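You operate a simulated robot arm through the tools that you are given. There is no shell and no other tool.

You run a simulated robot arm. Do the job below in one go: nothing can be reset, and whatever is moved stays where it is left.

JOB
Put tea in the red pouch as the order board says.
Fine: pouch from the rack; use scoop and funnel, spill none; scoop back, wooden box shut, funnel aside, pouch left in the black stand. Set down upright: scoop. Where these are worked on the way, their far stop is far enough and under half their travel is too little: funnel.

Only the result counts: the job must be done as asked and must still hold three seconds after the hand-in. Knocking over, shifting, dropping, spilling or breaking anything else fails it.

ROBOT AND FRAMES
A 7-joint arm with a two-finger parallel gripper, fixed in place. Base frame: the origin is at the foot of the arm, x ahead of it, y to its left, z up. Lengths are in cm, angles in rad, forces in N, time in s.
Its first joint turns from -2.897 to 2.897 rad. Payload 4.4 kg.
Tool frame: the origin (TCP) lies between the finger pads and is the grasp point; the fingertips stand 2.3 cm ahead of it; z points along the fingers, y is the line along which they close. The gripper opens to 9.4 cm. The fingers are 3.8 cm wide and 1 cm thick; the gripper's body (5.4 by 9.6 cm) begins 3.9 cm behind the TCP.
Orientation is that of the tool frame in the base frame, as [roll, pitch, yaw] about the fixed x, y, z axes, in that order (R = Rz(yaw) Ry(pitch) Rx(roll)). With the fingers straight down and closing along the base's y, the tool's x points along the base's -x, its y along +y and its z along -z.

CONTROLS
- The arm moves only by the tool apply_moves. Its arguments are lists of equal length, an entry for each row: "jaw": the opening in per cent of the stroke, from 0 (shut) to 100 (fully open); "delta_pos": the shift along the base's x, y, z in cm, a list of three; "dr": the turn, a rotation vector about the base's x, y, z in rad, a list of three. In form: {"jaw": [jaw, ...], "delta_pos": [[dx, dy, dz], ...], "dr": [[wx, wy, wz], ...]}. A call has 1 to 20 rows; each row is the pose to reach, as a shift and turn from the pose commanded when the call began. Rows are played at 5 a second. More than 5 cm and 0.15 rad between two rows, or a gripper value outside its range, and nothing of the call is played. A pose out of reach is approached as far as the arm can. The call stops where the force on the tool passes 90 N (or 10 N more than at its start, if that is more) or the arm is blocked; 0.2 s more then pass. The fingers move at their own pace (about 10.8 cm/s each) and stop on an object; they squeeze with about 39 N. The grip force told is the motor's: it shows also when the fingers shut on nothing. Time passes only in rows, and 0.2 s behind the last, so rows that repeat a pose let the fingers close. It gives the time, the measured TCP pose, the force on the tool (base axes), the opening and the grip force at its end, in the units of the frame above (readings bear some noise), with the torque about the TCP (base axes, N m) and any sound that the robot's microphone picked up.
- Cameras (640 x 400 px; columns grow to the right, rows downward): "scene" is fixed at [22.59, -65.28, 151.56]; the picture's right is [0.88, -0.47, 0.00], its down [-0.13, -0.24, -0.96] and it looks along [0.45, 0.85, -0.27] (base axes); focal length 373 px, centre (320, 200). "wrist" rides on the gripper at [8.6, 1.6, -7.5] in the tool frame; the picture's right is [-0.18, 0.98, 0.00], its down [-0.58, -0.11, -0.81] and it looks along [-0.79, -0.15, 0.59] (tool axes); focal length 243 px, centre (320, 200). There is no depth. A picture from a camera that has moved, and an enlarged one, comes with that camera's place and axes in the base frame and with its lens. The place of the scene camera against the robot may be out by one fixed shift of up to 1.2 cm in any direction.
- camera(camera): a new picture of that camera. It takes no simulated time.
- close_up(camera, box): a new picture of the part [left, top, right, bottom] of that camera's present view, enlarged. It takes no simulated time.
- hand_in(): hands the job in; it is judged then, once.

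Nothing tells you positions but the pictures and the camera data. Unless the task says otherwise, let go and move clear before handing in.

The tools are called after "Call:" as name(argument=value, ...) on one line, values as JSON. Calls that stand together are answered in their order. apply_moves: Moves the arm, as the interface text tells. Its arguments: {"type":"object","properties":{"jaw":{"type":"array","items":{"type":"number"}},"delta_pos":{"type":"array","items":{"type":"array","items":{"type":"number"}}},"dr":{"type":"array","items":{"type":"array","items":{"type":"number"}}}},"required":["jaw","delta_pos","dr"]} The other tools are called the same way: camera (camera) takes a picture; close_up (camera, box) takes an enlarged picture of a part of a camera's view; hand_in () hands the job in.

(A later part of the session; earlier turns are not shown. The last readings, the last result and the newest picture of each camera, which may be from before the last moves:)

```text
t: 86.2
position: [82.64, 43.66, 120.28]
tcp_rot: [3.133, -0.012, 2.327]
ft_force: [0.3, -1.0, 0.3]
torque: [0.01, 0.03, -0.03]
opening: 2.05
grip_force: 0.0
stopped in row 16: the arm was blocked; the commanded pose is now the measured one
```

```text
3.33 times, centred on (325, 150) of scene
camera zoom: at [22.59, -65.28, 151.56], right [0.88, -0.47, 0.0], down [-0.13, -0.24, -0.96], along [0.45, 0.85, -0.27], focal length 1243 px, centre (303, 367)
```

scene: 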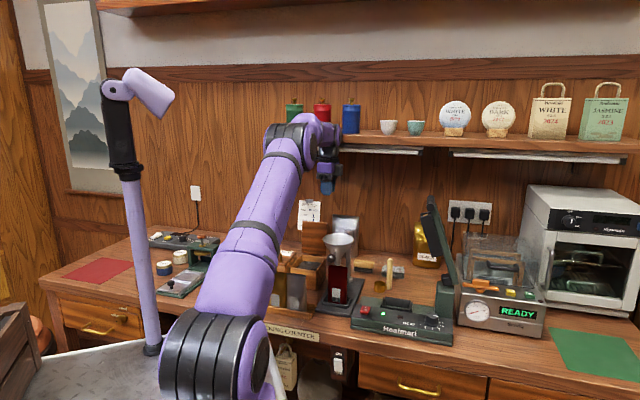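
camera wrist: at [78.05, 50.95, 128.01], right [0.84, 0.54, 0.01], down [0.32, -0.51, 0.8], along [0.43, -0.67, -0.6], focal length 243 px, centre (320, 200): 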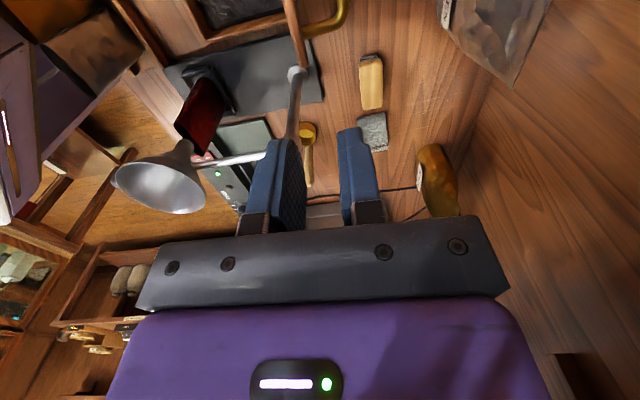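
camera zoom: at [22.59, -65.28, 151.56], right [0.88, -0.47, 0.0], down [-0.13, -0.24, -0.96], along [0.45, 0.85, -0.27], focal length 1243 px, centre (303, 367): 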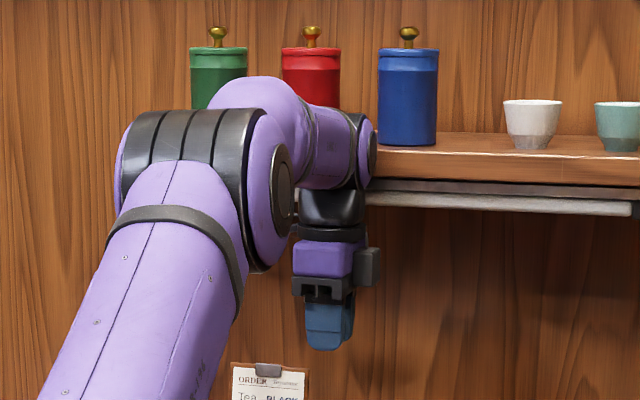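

The mast and deck turn with the arm's first joint, which rotated during the pour; the TCP still matches the camera, so the base frame is fine. This looks like a joint limit. I'll retract toward the base (restoring exact vertical) and see if the posture recovers.

Call:
apply_moves(jaw=[22, 22, 22, 22, 22, 22, 22, 22], delta_pos=[[-2, -1, 0.5], [-5, -2.6, 1], [-8.4, -4.4, 1.7], [-11.8, -6.2, 1.7], [-15.2, -8, 1.7], [-18.4, -9.6, 1.7], [-20.6, -10.7, 1.7], [-20.6, -10.7, 1.7]], dr=[[0, 0, 0], [-0.0146, -0.002, 0.029], [-0.0146, -0.002, 0.029], [-0.0146, -0.002, 0.029], [-0.0146, -0.002, 0.029], [-0.0146, -0.002, 0.029], [-0.0146, -0.002, 0.029], [-0.0146, -0.002, 0.029]])

Call:
camera(camera="scene")

```text
t: 86.5
position: [66.04, 49.12, 101.87]
tcp_rot: [-2.836, 0.115, 2.367]
ft_force: [-35.2, 8.1, -30.4]
torque: [-1.11, -2.08, 0.83]
opening: 2.06
grip_force: 0.0
stopped in row 1: the arm was blocked; the commanded pose is now the measured one
```

```text
taken
```

scene: 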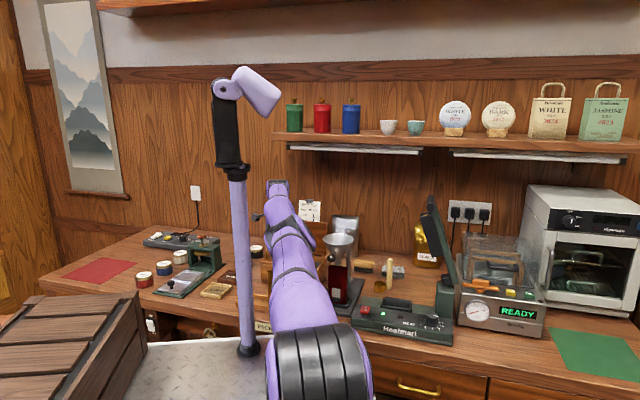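

That was an unexpected jump: the hand swung to (66, 49, 102) and touched something near the GREEN box. I need to see what happened before doing anything else.

Call:
close_up(camera="scene", box=[230, 170, 390, 320])

Call:
camera(camera="wrist")

Call:
close_up(camera="scene", box=[150, 170, 360, 400])

```text
2.67 times, centred on (310, 245) of scene
camera zoom: at [22.59, -65.28, 151.56], right [0.88, -0.47, 0.0], down [-0.13, -0.24, -0.96], along [0.45, 0.85, -0.27], focal length 995 px, centre (347, 80)
```

zoom: 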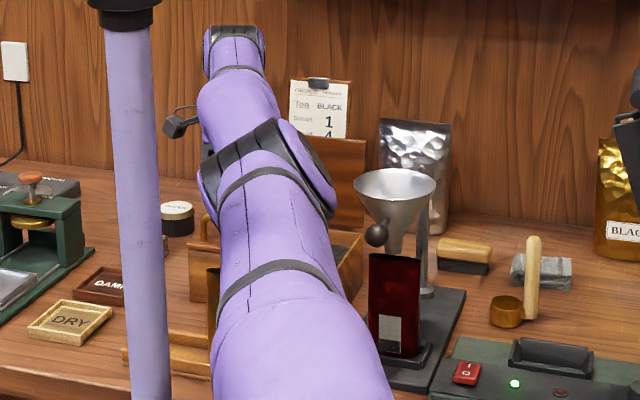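

```text
taken
camera wrist: at [62.13, 58.51, 107.59], right [0.81, 0.52, -0.27], down [0.44, -0.24, 0.86], along [0.38, -0.82, -0.43], focal length 243 px, centre (320, 200)
```

wrist: 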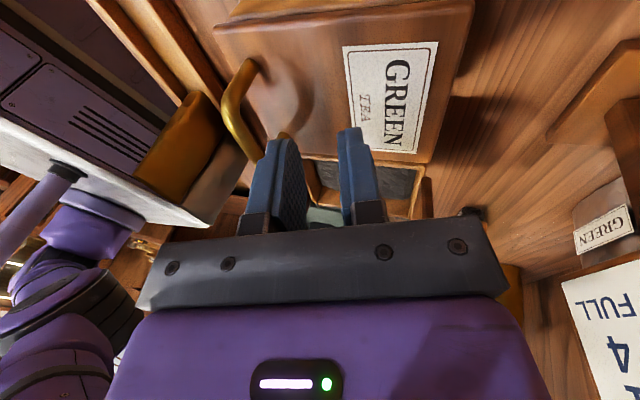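

```text
1.74 times, centred on (255, 285) of scene
camera zoom: at [22.59, -65.28, 151.56], right [0.88, -0.47, 0.0], down [-0.13, -0.24, -0.96], along [0.45, 0.85, -0.27], focal length 649 px, centre (433, 52)
```

zoom: 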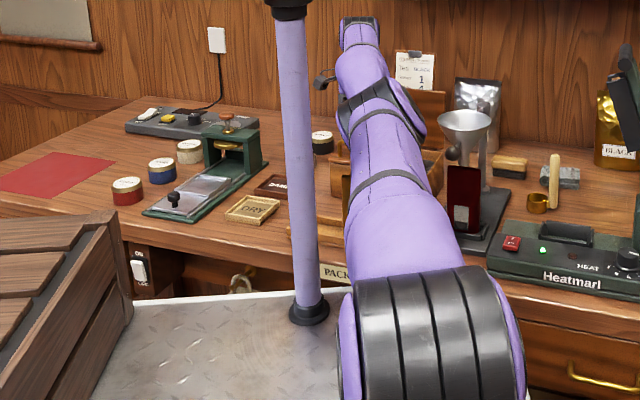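

The arm's first joint keeps swinging, and the hand is against the GREEN box's bail. I'll zoom in to see the contact before choosing a careful retreat.

Call:
close_up(camera="wrist", box=[140, 0, 480, 240])

Call:
close_up(camera="wrist", box=[210, 80, 400, 230])

Call:
close_up(camera="scene", box=[240, 170, 330, 290])

Call:
close_up(camera="wrist", box=[0, 0, 260, 240])

```text
1.67 times, centred on (310, 120) of wrist
camera zoom: at [62.13, 58.51, 107.59], right [0.81, 0.52, -0.27], down [0.44, -0.24, 0.86], along [0.38, -0.82, -0.43], focal length 404 px, centre (337, 333)
```

zoom: 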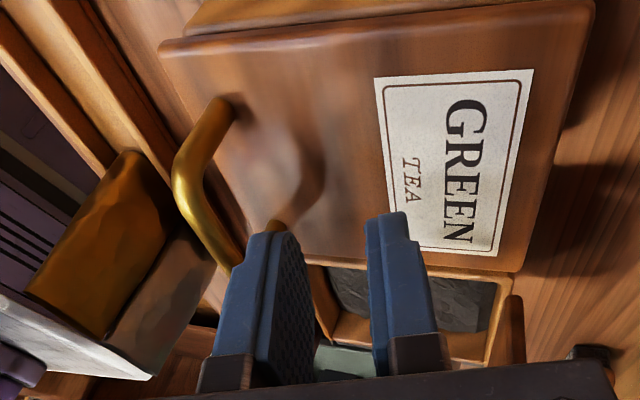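

```text
2.67 times, centred on (305, 155) of wrist
camera zoom: at [62.13, 58.51, 107.59], right [0.81, 0.52, -0.27], down [0.44, -0.24, 0.86], along [0.38, -0.82, -0.43], focal length 647 px, centre (360, 320)
```

zoom: 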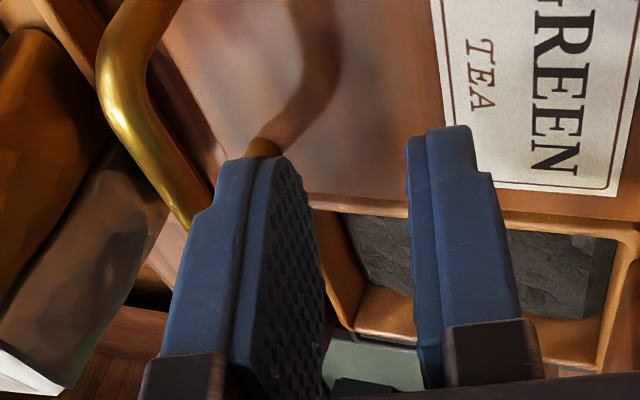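

```text
3.33 times, centred on (285, 230) of scene
camera zoom: at [22.59, -65.28, 151.56], right [0.88, -0.47, 0.0], down [-0.13, -0.24, -0.96], along [0.45, 0.85, -0.27], focal length 1243 px, centre (437, 100)
```

zoom: 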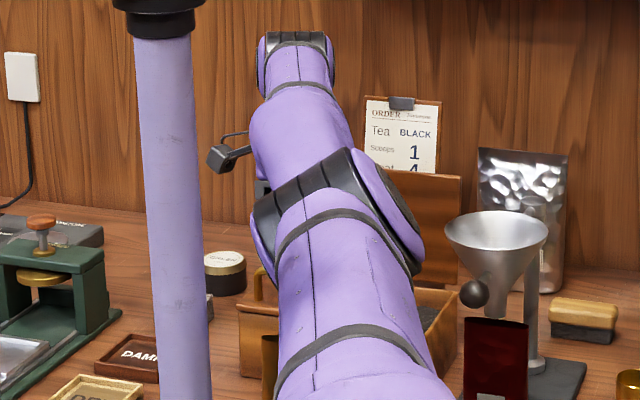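

```text
1.67 times, centred on (130, 120) of wrist
camera zoom: at [62.13, 58.51, 107.59], right [0.81, 0.52, -0.27], down [0.44, -0.24, 0.86], along [0.38, -0.82, -0.43], focal length 404 px, centre (637, 333)
```

zoom: 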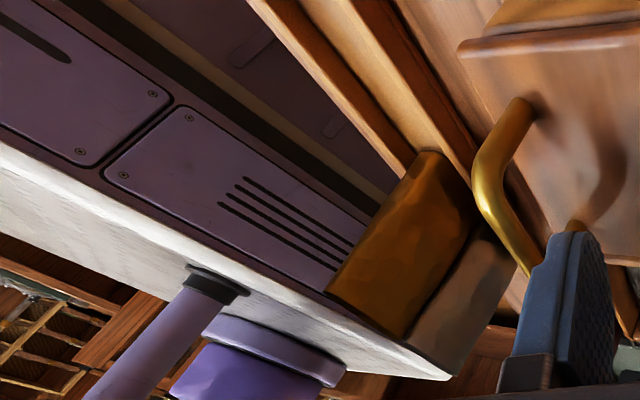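

Geometrically the fingers seem clear of the lid. The jump looks like the arm switching posture rather than a real contact. I'll hold still for one step to read settled forces and pose.

Call:
apply_moves(jaw=[22], delta_pos=[[0, 0, 0]], dr=[[0, 0, 0]])

Call:
camera(camera="wrist")

Call:
camera(camera="scene")

```text
t: 86.8
position: [45.73, 61.92, 115.0]
tcp_rot: [-2.987, -0.192, 2.986]
ft_force: [-22.4, -46.5, 89.5]
torque: [3.23, -2.24, -1.06]
opening: 2.06
grip_force: 0.0
stopped in row 1: the force on the tool passed its limit at 874 N (the readings are from after the stop); the commanded pose is now the measured one
```

```text
taken
camera wrist: at [39.23, 65.85, 123.73], right [0.3, 0.94, -0.18], down [0.72, -0.1, 0.69], along [0.63, -0.34, -0.7], focal length 243 px, centre (320, 200)
```

wrist: 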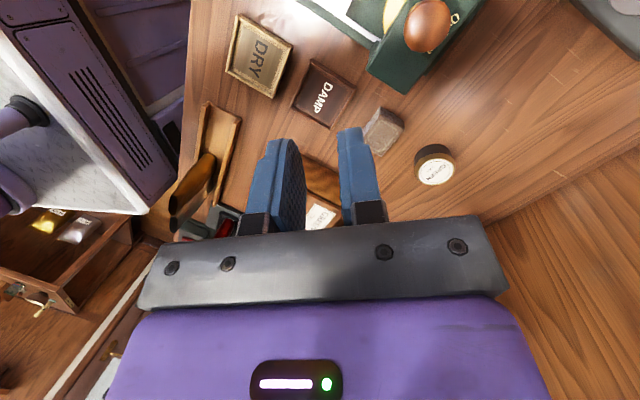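

```text
taken
```

scene: 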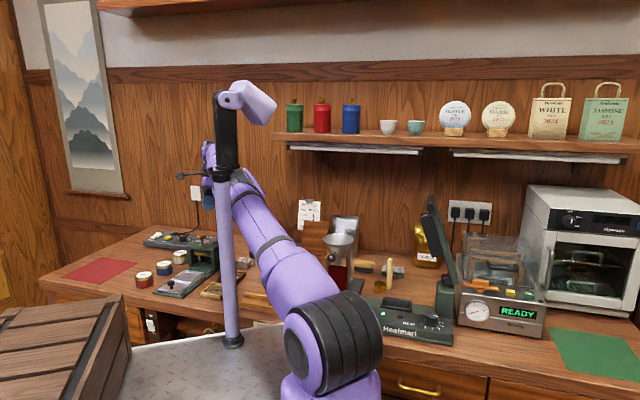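

The arm swung again on its own, with a hard hit reported. I need to understand its state and what has been disturbed, so I'll look carefully at everything.

Call:
close_up(camera="scene", box=[120, 60, 400, 400])

Call:
close_up(camera="scene", box=[240, 200, 400, 320])

Call:
close_up(camera="wrist", box=[0, 0, 300, 250])

Call:
close_up(camera="scene", box=[180, 70, 300, 200])

```text
1.18 times, centred on (260, 230) of scene
camera zoom: at [22.59, -65.28, 151.56], right [0.88, -0.47, 0.0], down [-0.13, -0.24, -0.96], along [0.45, 0.85, -0.27], focal length 439 px, centre (391, 165)
```

zoom: 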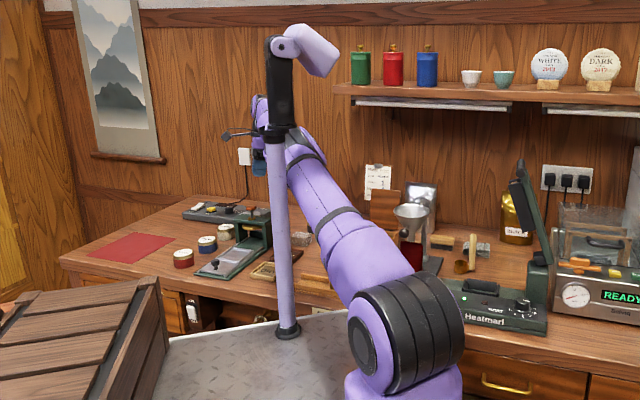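

```text
3.33 times, centred on (320, 260) of scene
camera zoom: at [22.59, -65.28, 151.56], right [0.88, -0.47, 0.0], down [-0.13, -0.24, -0.96], along [0.45, 0.85, -0.27], focal length 1243 px, centre (320, 0)
```

zoom: 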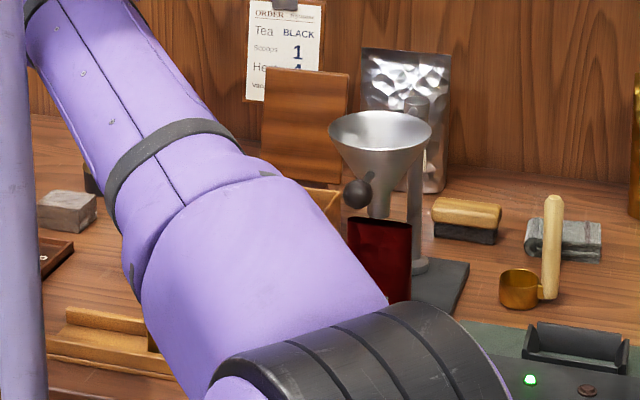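

```text
1.60 times, centred on (150, 125) of wrist
camera zoom: at [39.23, 65.85, 123.73], right [0.3, 0.94, -0.18], down [0.72, -0.1, 0.69], along [0.63, -0.34, -0.7], focal length 388 px, centre (592, 320)
```

zoom: 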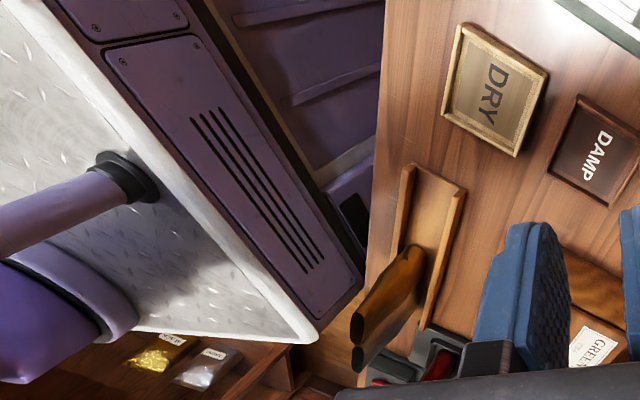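

```text
3.08 times, centred on (240, 135) of scene
camera zoom: at [22.59, -65.28, 151.56], right [0.88, -0.47, 0.0], down [-0.13, -0.24, -0.96], along [0.45, 0.85, -0.27], focal length 1148 px, centre (566, 400)
```

zoom: 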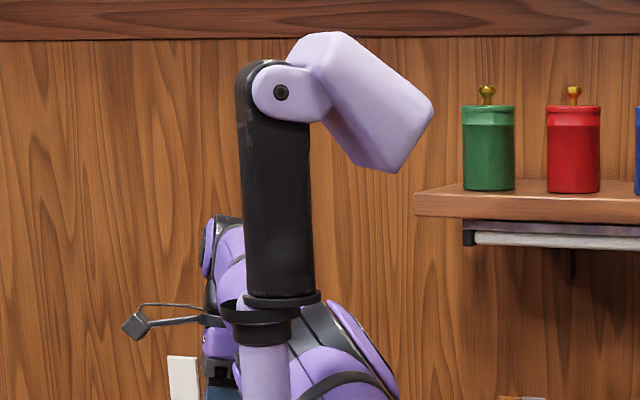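

The base appears to have been jolted, and the arm was still moving when I held it. The counter items all look in place. The hand is now above the free left area, so I'll hold this pose for a few steps to let everything settle.

Call:
apply_moves(jaw=[22, 22, 22, 22, 22], delta_pos=[[0, 0, 0], [0, 0, 0], [0, 0, 0], [0, 0, 0], [0, 0, 0]], dr=[[0, 0, 0], [0, 0, 0], [0, 0, 0], [0, 0, 0], [0, 0, 0]])

Call:
camera(camera="scene")

Call:
camera(camera="wrist")

```text
t: 87.1
position: [-3.07, 63.49, 103.64]
tcp_rot: [-2.786, -0.513, 2.876]
ft_force: [-64.4, -56.3, -15.7]
torque: [2.61, -2.52, -1.95]
opening: 2.12
grip_force: 0.5
stopped in row 1: the arm was blocked; the commanded pose is now the measured one
```

```text
taken
```

scene: 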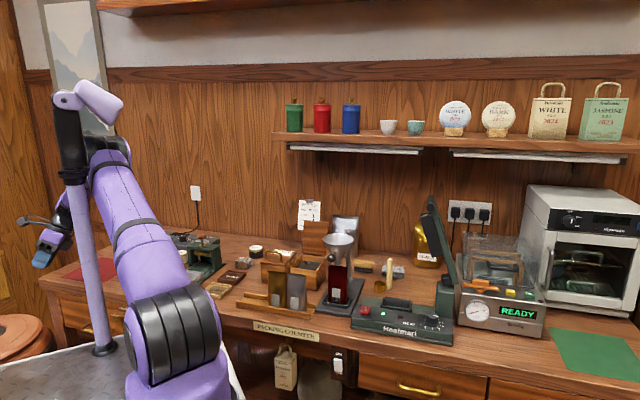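

```text
taken
camera wrist: at [-6.12, 68.78, 113.62], right [0.23, 0.89, -0.39], down [0.91, -0.06, 0.41], along [0.34, -0.45, -0.83], focal length 243 px, centre (320, 200)
```

wrist: 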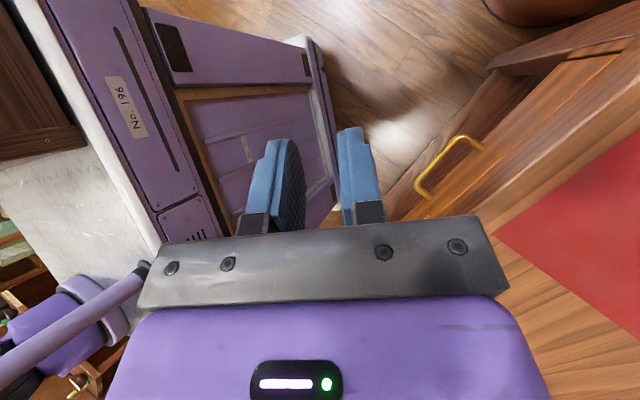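

The base is swinging back to its place (the mast is nearly where it was) and all the counter items look undisturbed. The hand is over the left end. I'll keep holding so the motion dies down.

Call:
apply_moves(jaw=[22, 22, 22], delta_pos=[[0, 0, 0], [0, 0, 0], [0, 0, 0]], dr=[[0, 0, 0], [0, 0, 0], [0, 0, 0]])

Call:
camera(camera="scene")

Call:
camera(camera="wrist")

```text
t: 87.4
position: [-7.96, 69.16, 101.39]
tcp_rot: [-2.239, -0.917, 2.65]
ft_force: [20.9, 15.2, -14.4]
torque: [-0.85, 1.39, 0.21]
opening: 2.06
grip_force: 0.0
stopped in row 1: the force on the tool passed its limit at 173 N (the readings are from after the stop); the commanded pose is now the measured one
```

```text
taken
```

scene: 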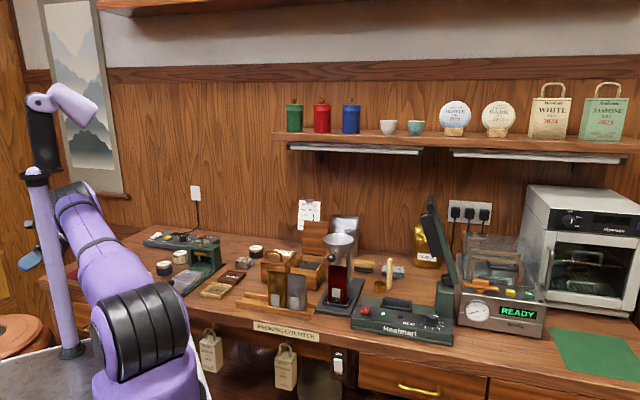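

```text
taken
camera wrist: at [-6.98, 76.44, 110.38], right [-0.15, 0.77, -0.61], down [0.99, 0.11, -0.11], along [-0.01, -0.62, -0.78], focal length 243 px, centre (320, 200)
```

wrist: 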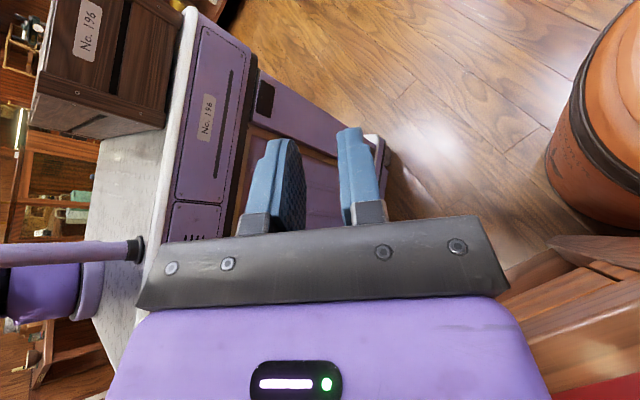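

The motion is decaying (30 N) and the hand is in free air to the left of the counter; everything on the counter still looks right. Holding further.

Call:
apply_moves(jaw=[22, 22, 22], delta_pos=[[0, 0, 0], [0, 0, 0], [0, 0, 0]], dr=[[0, 0, 0], [0, 0, 0], [0, 0, 0]])

Call:
camera(camera="scene")

```text
t: 87.7
position: [-2.04, 66.26, 103.43]
tcp_rot: [-2.265, -0.93, 2.663]
ft_force: [-11.5, -0.4, -0.5]
torque: [-0.01, -0.32, 0.37]
opening: 2.04
grip_force: 0.1
stopped in row 1: the arm was blocked; the commanded pose is now the measured one
```

```text
taken
```

scene: 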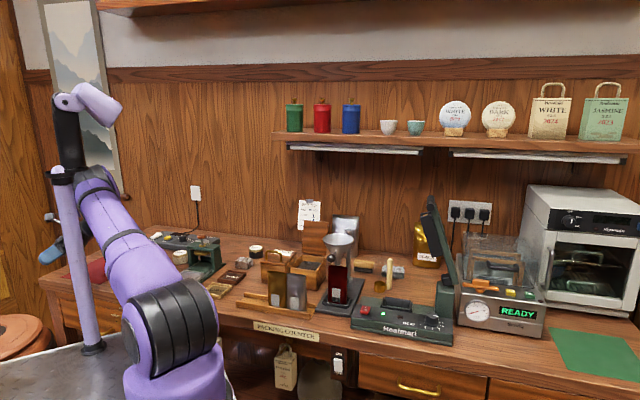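

It's settling (11 N). Hold again.

Call:
apply_moves(jaw=[22, 22, 22, 22, 22], delta_pos=[[0, 0, 0], [0, 0, 0], [0, 0, 0], [0, 0, 0], [0, 0, 0]], dr=[[0, 0, 0], [0, 0, 0], [0, 0, 0], [0, 0, 0], [0, 0, 0]])

Call:
camera(camera="scene")

```text
t: 89.1
position: [-3.82, 66.03, 102.68]
tcp_rot: [-2.272, -0.912, 2.664]
ft_force: [-0.5, -0.3, -0.2]
torque: [0.01, -0.01, -0.06]
opening: 2.07
grip_force: 0.0
stopped in row 5: the arm was blocked; the commanded pose is now the measured one
```

```text
taken
```

scene: 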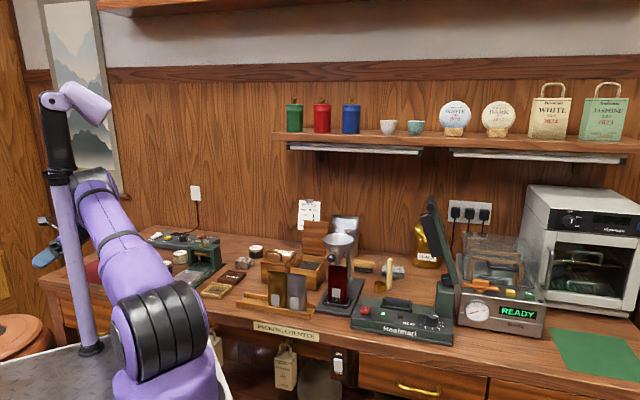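

The arm has settled with zero force at (-3.8, 66.0, 102.7), but it's tilted and close to its own mast. All the counter items are still in place. I'll bring it back carefully in small, checked steps: first away from the mast and up.

Call:
apply_moves(jaw=[22, 22, 22], delta_pos=[[1, 0.3, 0.7], [2.5, 0.6, 1.5], [2.5, 0.6, 1.5]], dr=[[0, 0, 0], [0, 0, 0], [0, 0, 0]])

Call:
camera(camera="wrist")

Call:
close_up(camera="scene", box=[0, 60, 250, 400])

```text
t: 89.9
position: [-2.96, 66.15, 104.59]
tcp_rot: [-2.281, -0.909, 2.689]
ft_force: [-0.2, -0.2, 1.0]
torque: [0.02, -0.01, 0.01]
opening: 2.04
grip_force: 0.1
```

```text
taken
camera wrist: at [-2.1, 73.29, 113.72], right [-0.15, 0.78, -0.6], down [0.99, 0.12, -0.08], along [0.01, -0.61, -0.79], focal length 243 px, centre (320, 200)
```

wrist: 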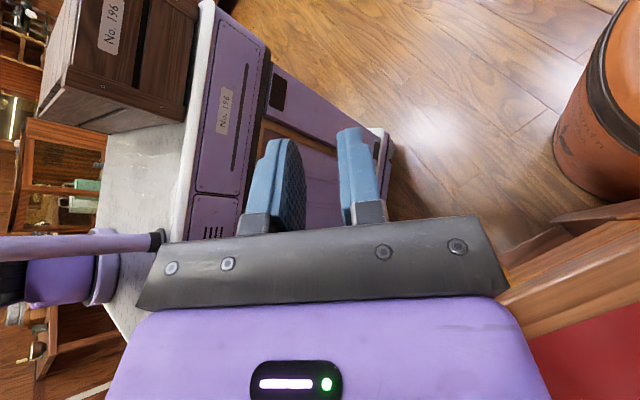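

```text
1.18 times, centred on (125, 230) of scene
camera zoom: at [22.59, -65.28, 151.56], right [0.88, -0.47, 0.0], down [-0.13, -0.24, -0.96], along [0.45, 0.85, -0.27], focal length 439 px, centre (549, 165)
```

zoom: 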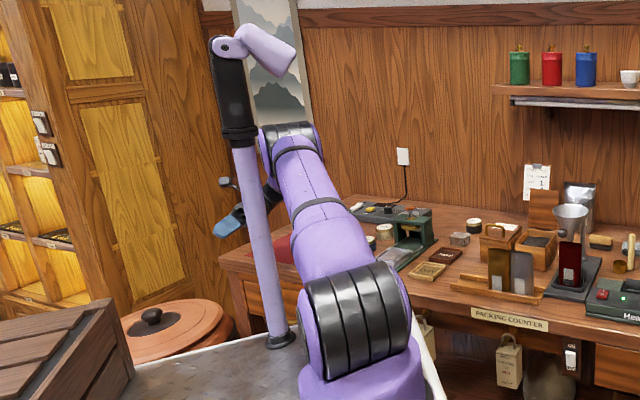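

Control responds normally here. I'll raise the hand and start rotating the tool back toward vertical in a short call.

Call:
apply_moves(jaw=[22, 22, 22, 22, 22], delta_pos=[[0.5, 0, 2], [1.5, -0.3, 4], [3, -0.8, 6.5], [5, -1.5, 9], [5, -1.5, 9]], dr=[[0, 0, 0], [0.03, -0.052, 0], [0.07, -0.12, 0], [0.11, -0.19, 0], [0.11, -0.19, 0]])

Call:
close_up(camera="scene", box=[0, 60, 250, 400])

```text
t: 91.1
position: [2.15, 64.55, 113.52]
tcp_rot: [-2.534, -0.769, 2.877]
ft_force: [0.0, 0.2, 0.0]
torque: [0.01, -0.01, 0.0]
opening: 2.06
grip_force: 0.0
```

```text
1.18 times, centred on (125, 230) of scene
camera zoom: at [22.59, -65.28, 151.56], right [0.88, -0.47, 0.0], down [-0.13, -0.24, -0.96], along [0.45, 0.85, -0.27], focal length 439 px, centre (549, 165)
```

zoom: 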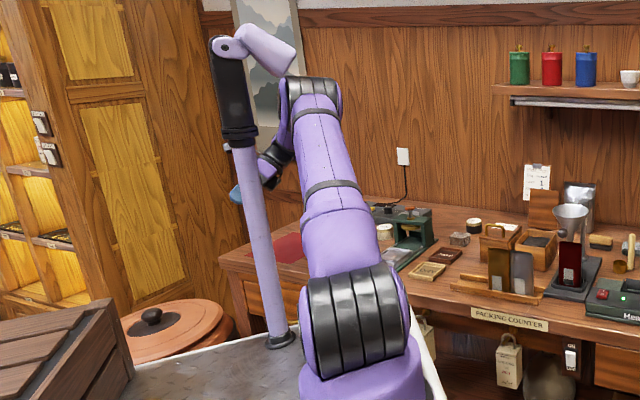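

Tracking fine. I'll continue toward the working area and keep uprighting the tool.

Call:
apply_moves(jaw=[22, 22, 22, 22, 22, 22, 22], delta_pos=[[3, -1.2, 1.5], [6.5, -2.6, 3], [10, -4, 4.5], [13.5, -5.4, 6], [17, -6.8, 7.5], [20, -8, 9], [20, -8, 9]], dr=[[0.05, -0.087, 0], [0.1, -0.174, 0], [0.15, -0.261, 0], [0.2, -0.348, 0], [0.25, -0.435, 0], [0.3, -0.522, 0], [0.3, -0.522, 0]])

Call:
camera(camera="scene")

```text
t: 92.7
position: [22.2, 56.5, 122.34]
tcp_rot: [-2.965, -0.287, 3.103]
ft_force: [0.0, 0.0, 0.9]
torque: [-0.02, 0.02, -0.02]
opening: 2.09
grip_force: 0.1
```

```text
taken
```

scene: 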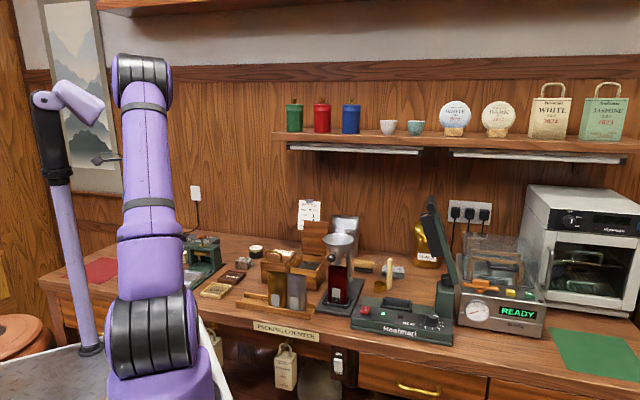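

The base mast is back at its original place and the arm is tracking well. I'll continue to near the original start pose with the tool vertical.

Call:
apply_moves(jaw=[22, 22, 22, 22, 22, 22, 22, 22, 22, 22, 22, 22], delta_pos=[[2, -1.6, 1], [4.5, -3.8, 2], [7, -6.1, 3], [10, -8.9, 4], [13, -11.6, 5], [16, -14.4, 6], [19, -17.1, 7], [22, -19.9, 8], [25, -22.6, 8.5], [26.5, -24, 9], [27.3, -24.5, 9], [27.3, -24.5, 9]], dr=[[0.02, -0.035, 0], [0.04, -0.07, 0], [0.06, -0.105, 0], [0.08, -0.14, 0], [0.1, -0.175, 0], [0.12, -0.21, 0], [0.14, -0.245, 0], [0.168, -0.291, 0], [0.168, -0.291, 0], [0.168, -0.291, 0], [0.168, -0.291, 0], [0.168, -0.291, 0]])

Call:
camera(camera="scene")

Call:
camera(camera="wrist")

```text
t: 95.3
position: [49.31, 31.92, 131.49]
tcp_rot: [3.141, -0.002, 3.13]
ft_force: [0.0, -0.2, 0.1]
torque: [0.02, -0.01, -0.01]
opening: 2.08
grip_force: 0.1
```

```text
taken
```

scene: 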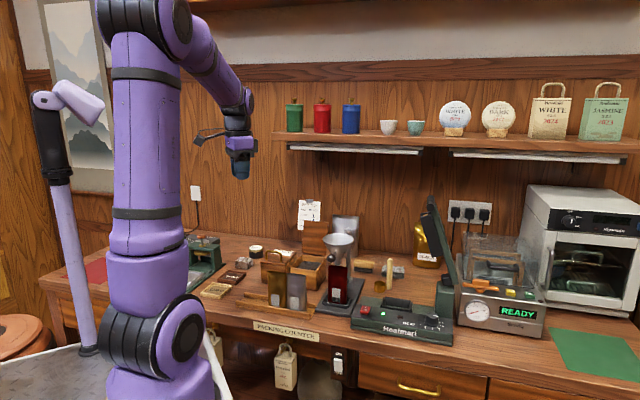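

```text
taken
camera wrist: at [40.77, 33.81, 139.09], right [0.2, 0.98, 0.0], down [0.58, -0.12, 0.81], along [0.79, -0.16, -0.59], focal length 243 px, centre (320, 200)
```

wrist: 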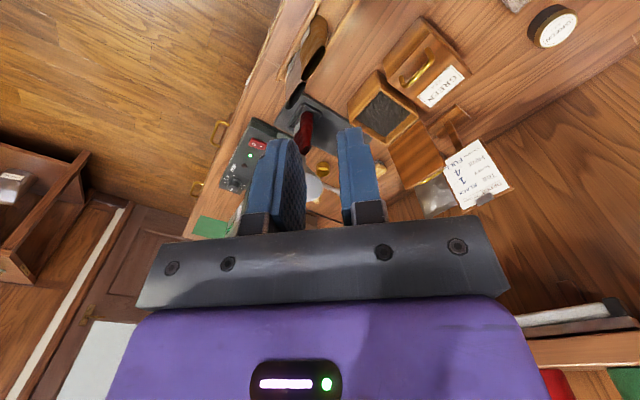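

The arm has recovered to its starting posture. Now I'll check closely that nothing was displaced.

Call:
close_up(camera="scene", box=[180, 180, 340, 340])

Call:
close_up(camera="scene", box=[300, 190, 460, 350])

Call:
close_up(camera="scene", box=[420, 180, 640, 390])

Call:
close_up(camera="scene", box=[260, 70, 640, 200])

```text
2.50 times, centred on (260, 260) of scene
camera zoom: at [22.59, -65.28, 151.56], right [0.88, -0.47, 0.0], down [-0.13, -0.24, -0.96], along [0.45, 0.85, -0.27], focal length 932 px, centre (470, 50)
```

zoom: 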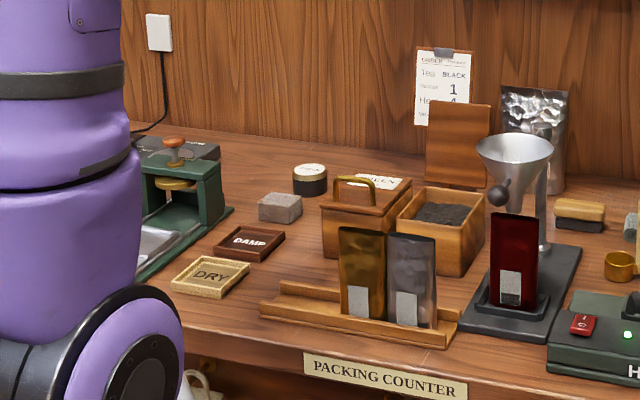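

```text
2.50 times, centred on (380, 270) of scene
camera zoom: at [22.59, -65.28, 151.56], right [0.88, -0.47, 0.0], down [-0.13, -0.24, -0.96], along [0.45, 0.85, -0.27], focal length 932 px, centre (170, 25)
```

zoom: 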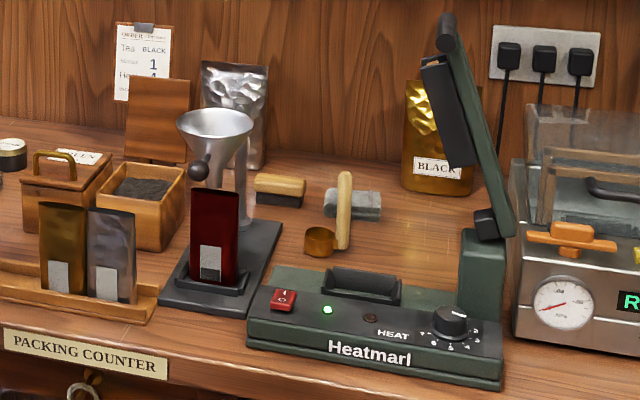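

```text
1.90 times, centred on (530, 285) of scene
camera zoom: at [22.59, -65.28, 151.56], right [0.88, -0.47, 0.0], down [-0.13, -0.24, -0.96], along [0.45, 0.85, -0.27], focal length 710 px, centre (-80, 38)
```

zoom: 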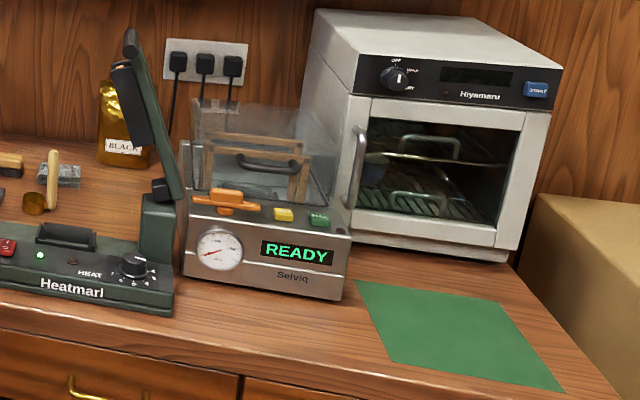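

```text
1.68 times, centred on (450, 135) of scene
camera zoom: at [22.59, -65.28, 151.56], right [0.88, -0.47, 0.0], down [-0.13, -0.24, -0.96], along [0.45, 0.85, -0.27], focal length 628 px, centre (101, 310)
```

zoom: 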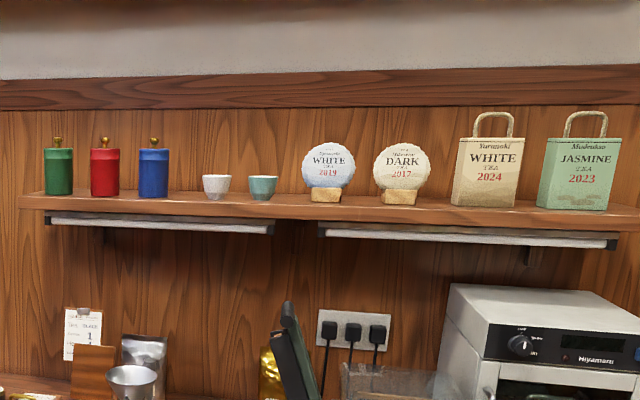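

Everything is exactly where it was; nothing was disturbed. With the arm in a healthy posture I'll continue: move to above the box (yaw 135°), then approach the open lid's bail.

Call:
apply_moves(jaw=[22, 22, 22, 22, 22, 22, 22, 22, 22, 22], delta_pos=[[2.0, 0.5, -1.3], [4.6, 1.2, -3], [7.2, 2.0, -4.7], [9.8, 2.7, -6.4], [12.4, 3.4, -8.1], [15, 4.1, -9.8], [17.6, 4.8, -11.5], [19.6, 5.3, -12.8], [21, 5.7, -13.5], [21, 5.7, -13.5]], dr=[[0, 0, -0.07], [0, 0, -0.16], [0, 0, -0.26], [0, 0, -0.35], [0, 0, -0.45], [0, 0, -0.55], [0, 0, -0.65], [0, 0, -0.73], [0, 0, -0.774], [0, 0, -0.774]])

Call:
camera(camera="scene")

Call:
camera(camera="wrist")

```text
t: 97.5
position: [70.44, 37.67, 118.0]
tcp_rot: [3.139, -0.001, 2.354]
ft_force: [0.2, -0.5, -0.4]
torque: [0.02, 0.0, 0.0]
opening: 2.07
grip_force: 0.1
```

```text
taken
```

scene: 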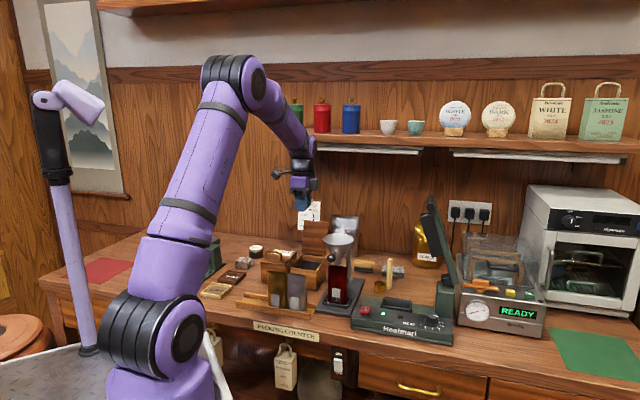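

```text
taken
camera wrist: at [65.55, 45.07, 125.56], right [0.83, 0.56, 0.0], down [0.33, -0.49, 0.81], along [0.45, -0.66, -0.59], focal length 243 px, centre (320, 200)
```

wrist: 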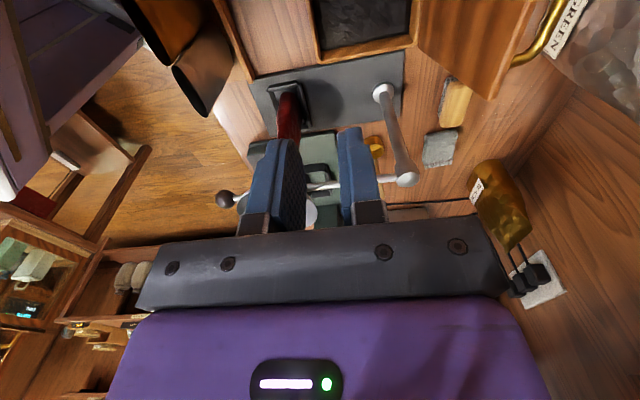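

Good posture. I'll move over the bail (about (81.0, 47.9)) in smaller steps.

Call:
apply_moves(jaw=[22, 22, 22, 22, 22, 22], delta_pos=[[2, 2, 0], [4.2, 4.1, -0.5], [6.4, 6.2, -1], [8.6, 8.3, -1.5], [10.5, 10.2, -2], [10.5, 10.2, -2]], dr=[[0, 0, 0], [0, 0, 0], [0, 0, 0], [0, 0, 0], [0, 0, 0], [0, 0, 0]])

Call:
camera(camera="wrist")

Call:
close_up(camera="scene", box=[240, 60, 400, 260])

```text
t: 98.9
position: [79.53, 46.72, 116.5]
tcp_rot: [-3.137, -0.001, 2.354]
ft_force: [-0.5, -0.2, 0.5]
torque: [0.0, 0.02, 0.04]
opening: 2.06
grip_force: 0.1
```

```text
taken
camera wrist: at [74.68, 54.04, 124.05], right [0.83, 0.56, 0.0], down [0.34, -0.49, 0.81], along [0.45, -0.67, -0.59], focal length 243 px, centre (320, 200)
```

wrist: 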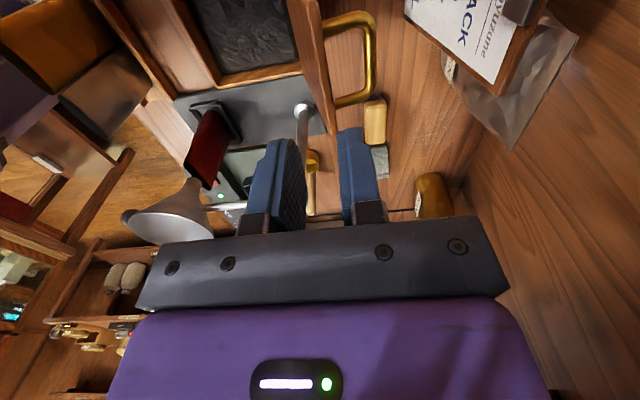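

```text
2.00 times, centred on (320, 160) of scene
camera zoom: at [22.59, -65.28, 151.56], right [0.88, -0.47, 0.0], down [-0.13, -0.24, -0.96], along [0.45, 0.85, -0.27], focal length 746 px, centre (320, 280)
```

zoom: 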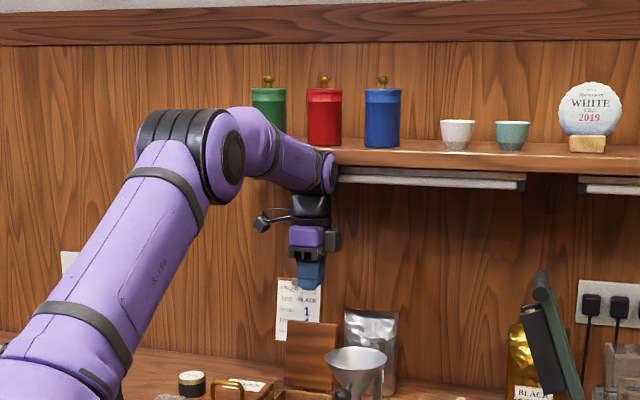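

The wrist stops short by about 1.8 cm: I now realise the shelf's light tube (near b≈94, z≈133) is what the wrist touches, and that also explains the earlier jolt. I'll back off toward the front straight away.

Call:
apply_moves(jaw=[22, 22, 22, 22], delta_pos=[[-1.8, -1.8, 0], [-3.5, -3.5, -0.5], [-5, -5, -1], [-5, -5, -1]], dr=[[0, 0, 0], [0, 0, 0], [0, 0, 0], [0, 0, 0]])

Call:
camera(camera="scene")

Call:
camera(camera="wrist")

```text
t: 99.9
position: [75.7, 42.77, 114.9]
tcp_rot: [3.141, -0.003, 2.353]
ft_force: [-0.8, 0.3, -0.4]
torque: [-0.03, -0.01, -0.01]
opening: 2.07
grip_force: 0.1
```

```text
taken
```

scene: 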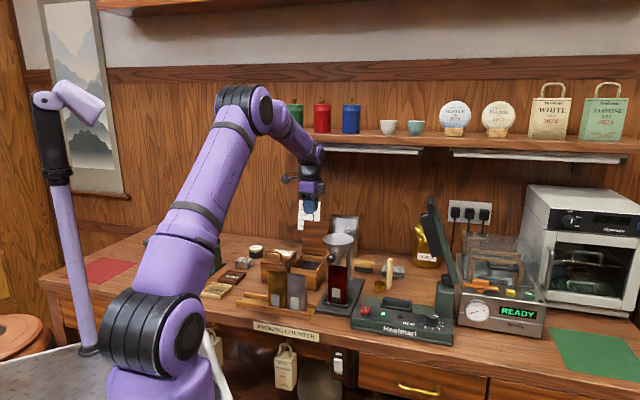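

```text
taken
camera wrist: at [70.77, 50.15, 122.41], right [0.83, 0.56, 0.0], down [0.33, -0.49, 0.81], along [0.45, -0.66, -0.59], focal length 243 px, centre (320, 200)
```

wrist: 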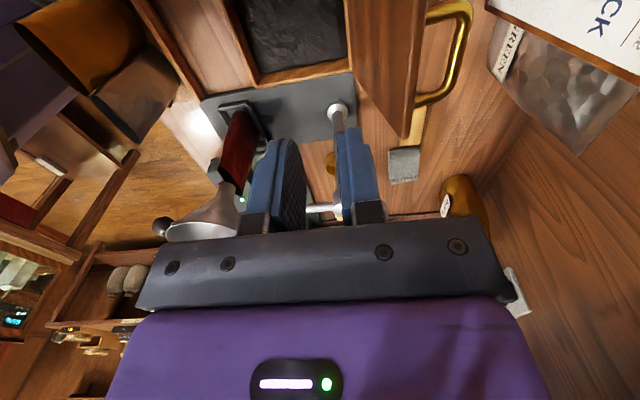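

Clear and tracking again. I'll zoom on the bail and lid from here to get their exact position.

Call:
close_up(camera="wrist", box=[320, 0, 520, 150])

Call:
close_up(camera="scene", box=[270, 195, 350, 275])

```text
2.67 times, centred on (420, 75) of wrist
camera zoom: at [70.77, 50.15, 122.41], right [0.83, 0.56, 0.0], down [0.33, -0.49, 0.81], along [0.45, -0.66, -0.59], focal length 647 px, centre (53, 533)
```

zoom: 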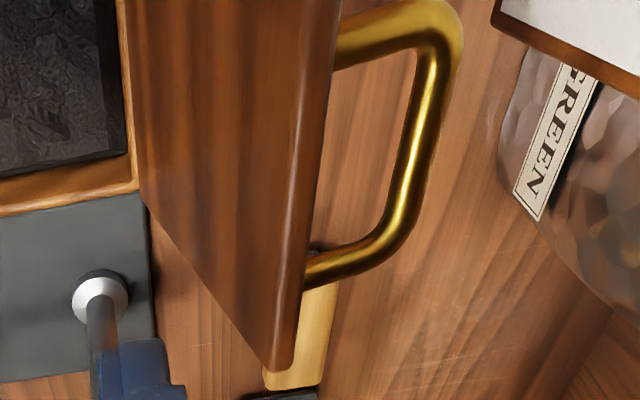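

```text
5.00 times, centred on (310, 235) of scene
camera zoom: at [22.59, -65.28, 151.56], right [0.88, -0.47, 0.0], down [-0.13, -0.24, -0.96], along [0.45, 0.85, -0.27], focal length 1865 px, centre (370, 25)
```

zoom: 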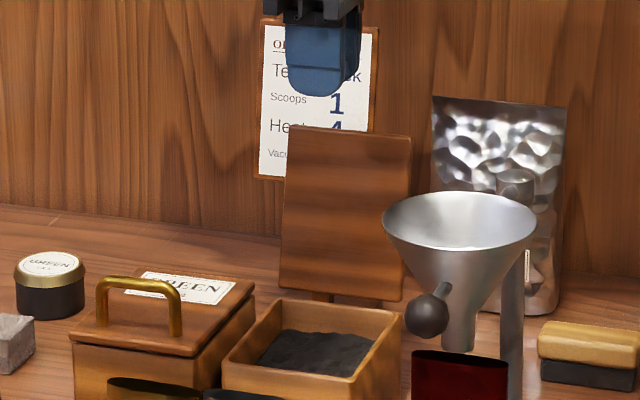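

The lid is leaning back at about 107°, with its top edge at (b≈90.1, z≈107.3). To stay clear of the shelf and board I'll tilt the tool 15° (hand leaning to the front) and straddle the lid's top edge from above. First the approach point.

Call:
apply_moves(jaw=[36, 36, 36, 36, 36], delta_pos=[[0.3, 0.4, -0.3], [1.0, 1.2, -0.8], [1.9, 2.1, -1.4], [2.6, 2.8, -1.9], [2.6, 2.8, -1.9]], dr=[[0.06, -0.06, 0], [0.12, -0.12, 0], [0.185, -0.185, 0], [0.185, -0.185, 0], [0.185, -0.185, 0]])

Call:
camera(camera="wrist")

Call:
close_up(camera="scene", box=[260, 130, 360, 260])

```text
t: 101.1
position: [78.42, 45.58, 112.9]
tcp_rot: [2.88, -0.003, 2.356]
ft_force: [-0.9, 0.5, -1.0]
torque: [0.01, -0.01, 0.02]
opening: 3.36
grip_force: 0.0
```

```text
taken
camera wrist: at [72.13, 51.6, 120.65], right [0.8, 0.54, 0.26], down [0.19, -0.64, 0.75], along [0.57, -0.55, -0.61], focal length 243 px, centre (320, 200)
```

wrist: 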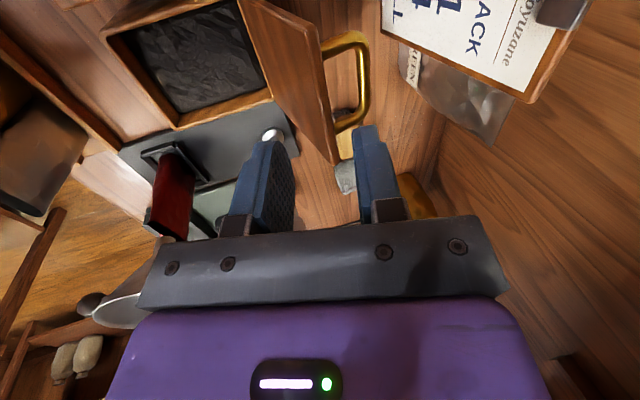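

```text
3.08 times, centred on (310, 195) of scene
camera zoom: at [22.59, -65.28, 151.56], right [0.88, -0.47, 0.0], down [-0.13, -0.24, -0.96], along [0.45, 0.85, -0.27], focal length 1148 px, centre (351, 215)
```

zoom: 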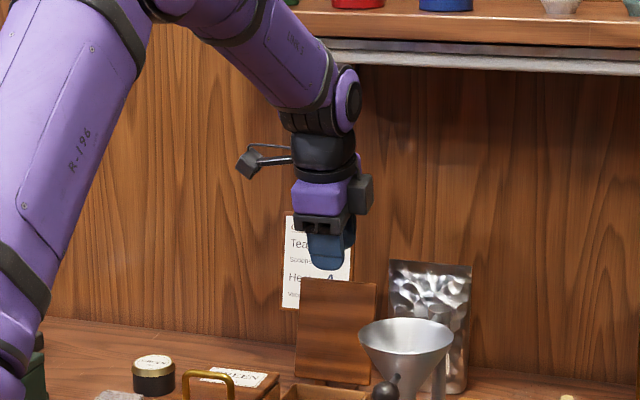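

The lid's top edge sits right between the fingers as planned. I'll advance along the tool direction so the fingers straddle the edge.

Call:
apply_moves(jaw=[36, 36, 36, 36, 36], delta_pos=[[0.2, 0.2, -1.0], [0.45, 0.45, -2.2], [0.7, 0.7, -3.4], [0.92, 0.92, -4.5], [0.92, 0.92, -4.5]], dr=[[0, 0, 0], [0, 0, 0], [0, 0, 0], [0, 0, 0], [0, 0, 0]])

Call:
camera(camera="wrist")

Call:
close_up(camera="wrist", box=[200, 60, 420, 240])

Call:
close_up(camera="scene", box=[270, 190, 350, 270])

```text
t: 102.3
position: [79.34, 46.56, 108.4]
tcp_rot: [2.879, -0.002, 2.354]
ft_force: [0.7, 1.0, -0.5]
torque: [-0.01, 0.0, 0.03]
opening: 3.38
grip_force: 0.1
```

```text
taken
camera wrist: at [73.08, 52.51, 116.27], right [0.8, 0.54, 0.26], down [0.19, -0.63, 0.75], along [0.57, -0.55, -0.61], focal length 243 px, centre (320, 200)
```

wrist: 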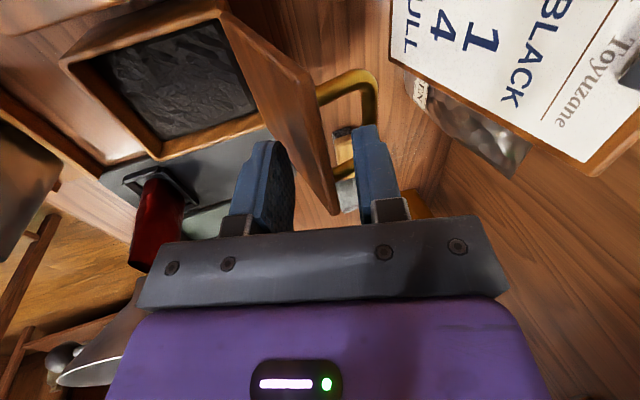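

```text
2.22 times, centred on (310, 150) of wrist
camera zoom: at [73.08, 52.51, 116.27], right [0.8, 0.54, 0.26], down [0.19, -0.63, 0.75], along [0.57, -0.55, -0.61], focal length 539 px, centre (342, 311)
```

zoom: 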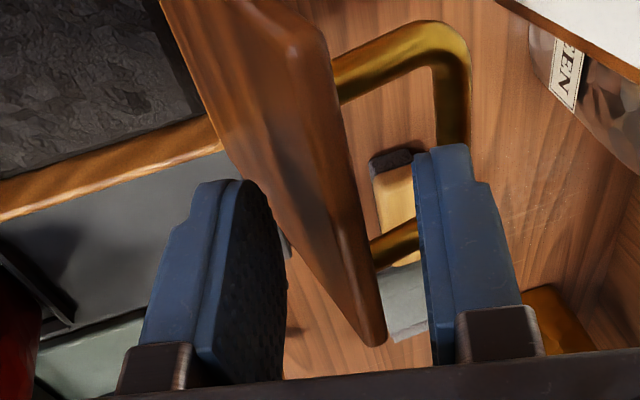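

```text
5.00 times, centred on (310, 230) of scene
camera zoom: at [22.59, -65.28, 151.56], right [0.88, -0.47, 0.0], down [-0.13, -0.24, -0.96], along [0.45, 0.85, -0.27], focal length 1865 px, centre (370, 50)
```

zoom: 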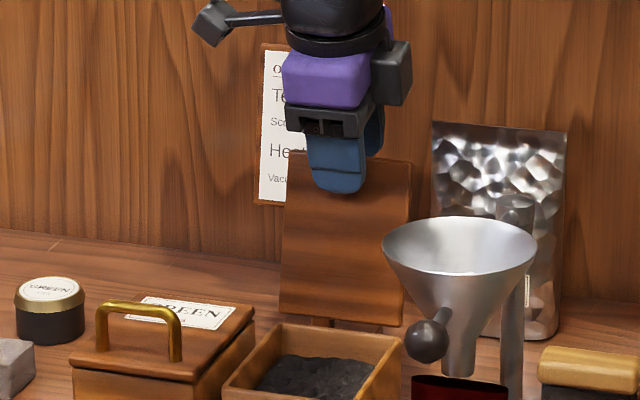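

The fingers straddle the lid's top edge, one on each side. I'll push it forward slowly past vertical, staying caged.

Call:
apply_moves(jaw=[36, 36, 36, 36, 36, 36, 36, 36, 36], delta_pos=[[-0.53, -0.53, 0.1], [-1.06, -1.06, 0.2], [-1.59, -1.59, 0.28], [-2.12, -2.12, 0.35], [-2.65, -2.65, 0.3], [-3.18, -3.18, 0.2], [-3.75, -3.75, 0], [-4.29, -4.29, -0.2], [-4.29, -4.29, -0.2]], dr=[[0, 0, 0], [0, 0, 0], [0, 0, 0], [0, 0, 0], [0, 0, 0], [0, 0, 0], [0, 0, 0], [0, 0, 0], [0, 0, 0]])

Call:
camera(camera="wrist")

Call:
close_up(camera="scene", box=[270, 190, 350, 280])

```text
t: 104.3
position: [75.22, 42.36, 108.31]
tcp_rot: [2.878, 0.0, 2.355]
ft_force: [0.1, 0.4, -0.4]
torque: [-0.01, 0.0, 0.0]
opening: 3.39
grip_force: 0.0
```

```text
taken
camera wrist: at [68.86, 48.29, 116.05], right [0.8, 0.54, 0.26], down [0.19, -0.63, 0.75], along [0.57, -0.55, -0.61], focal length 243 px, centre (320, 200)
```

wrist: 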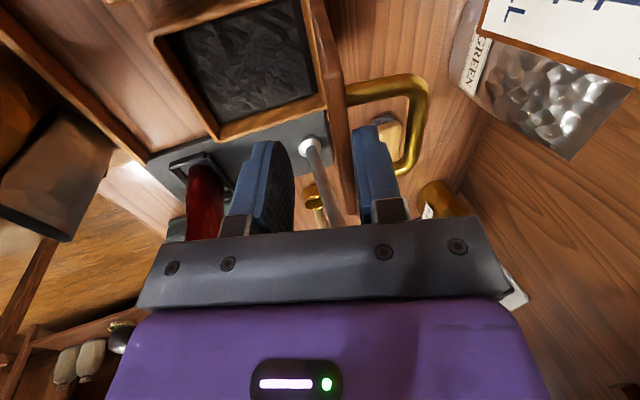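

```text
4.44 times, centred on (310, 235) of scene
camera zoom: at [22.59, -65.28, 151.56], right [0.88, -0.47, 0.0], down [-0.13, -0.24, -0.96], along [0.45, 0.85, -0.27], focal length 1658 px, centre (364, 44)
```

zoom: 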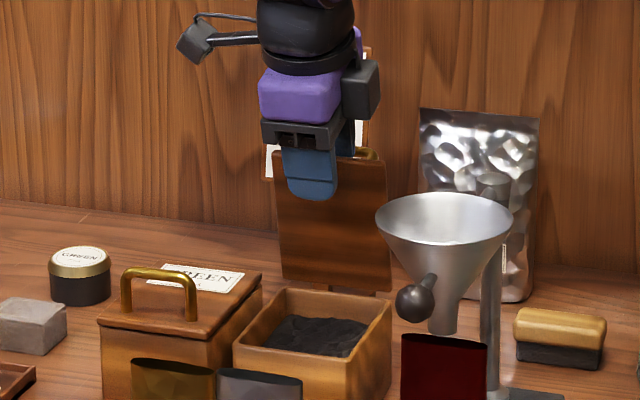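

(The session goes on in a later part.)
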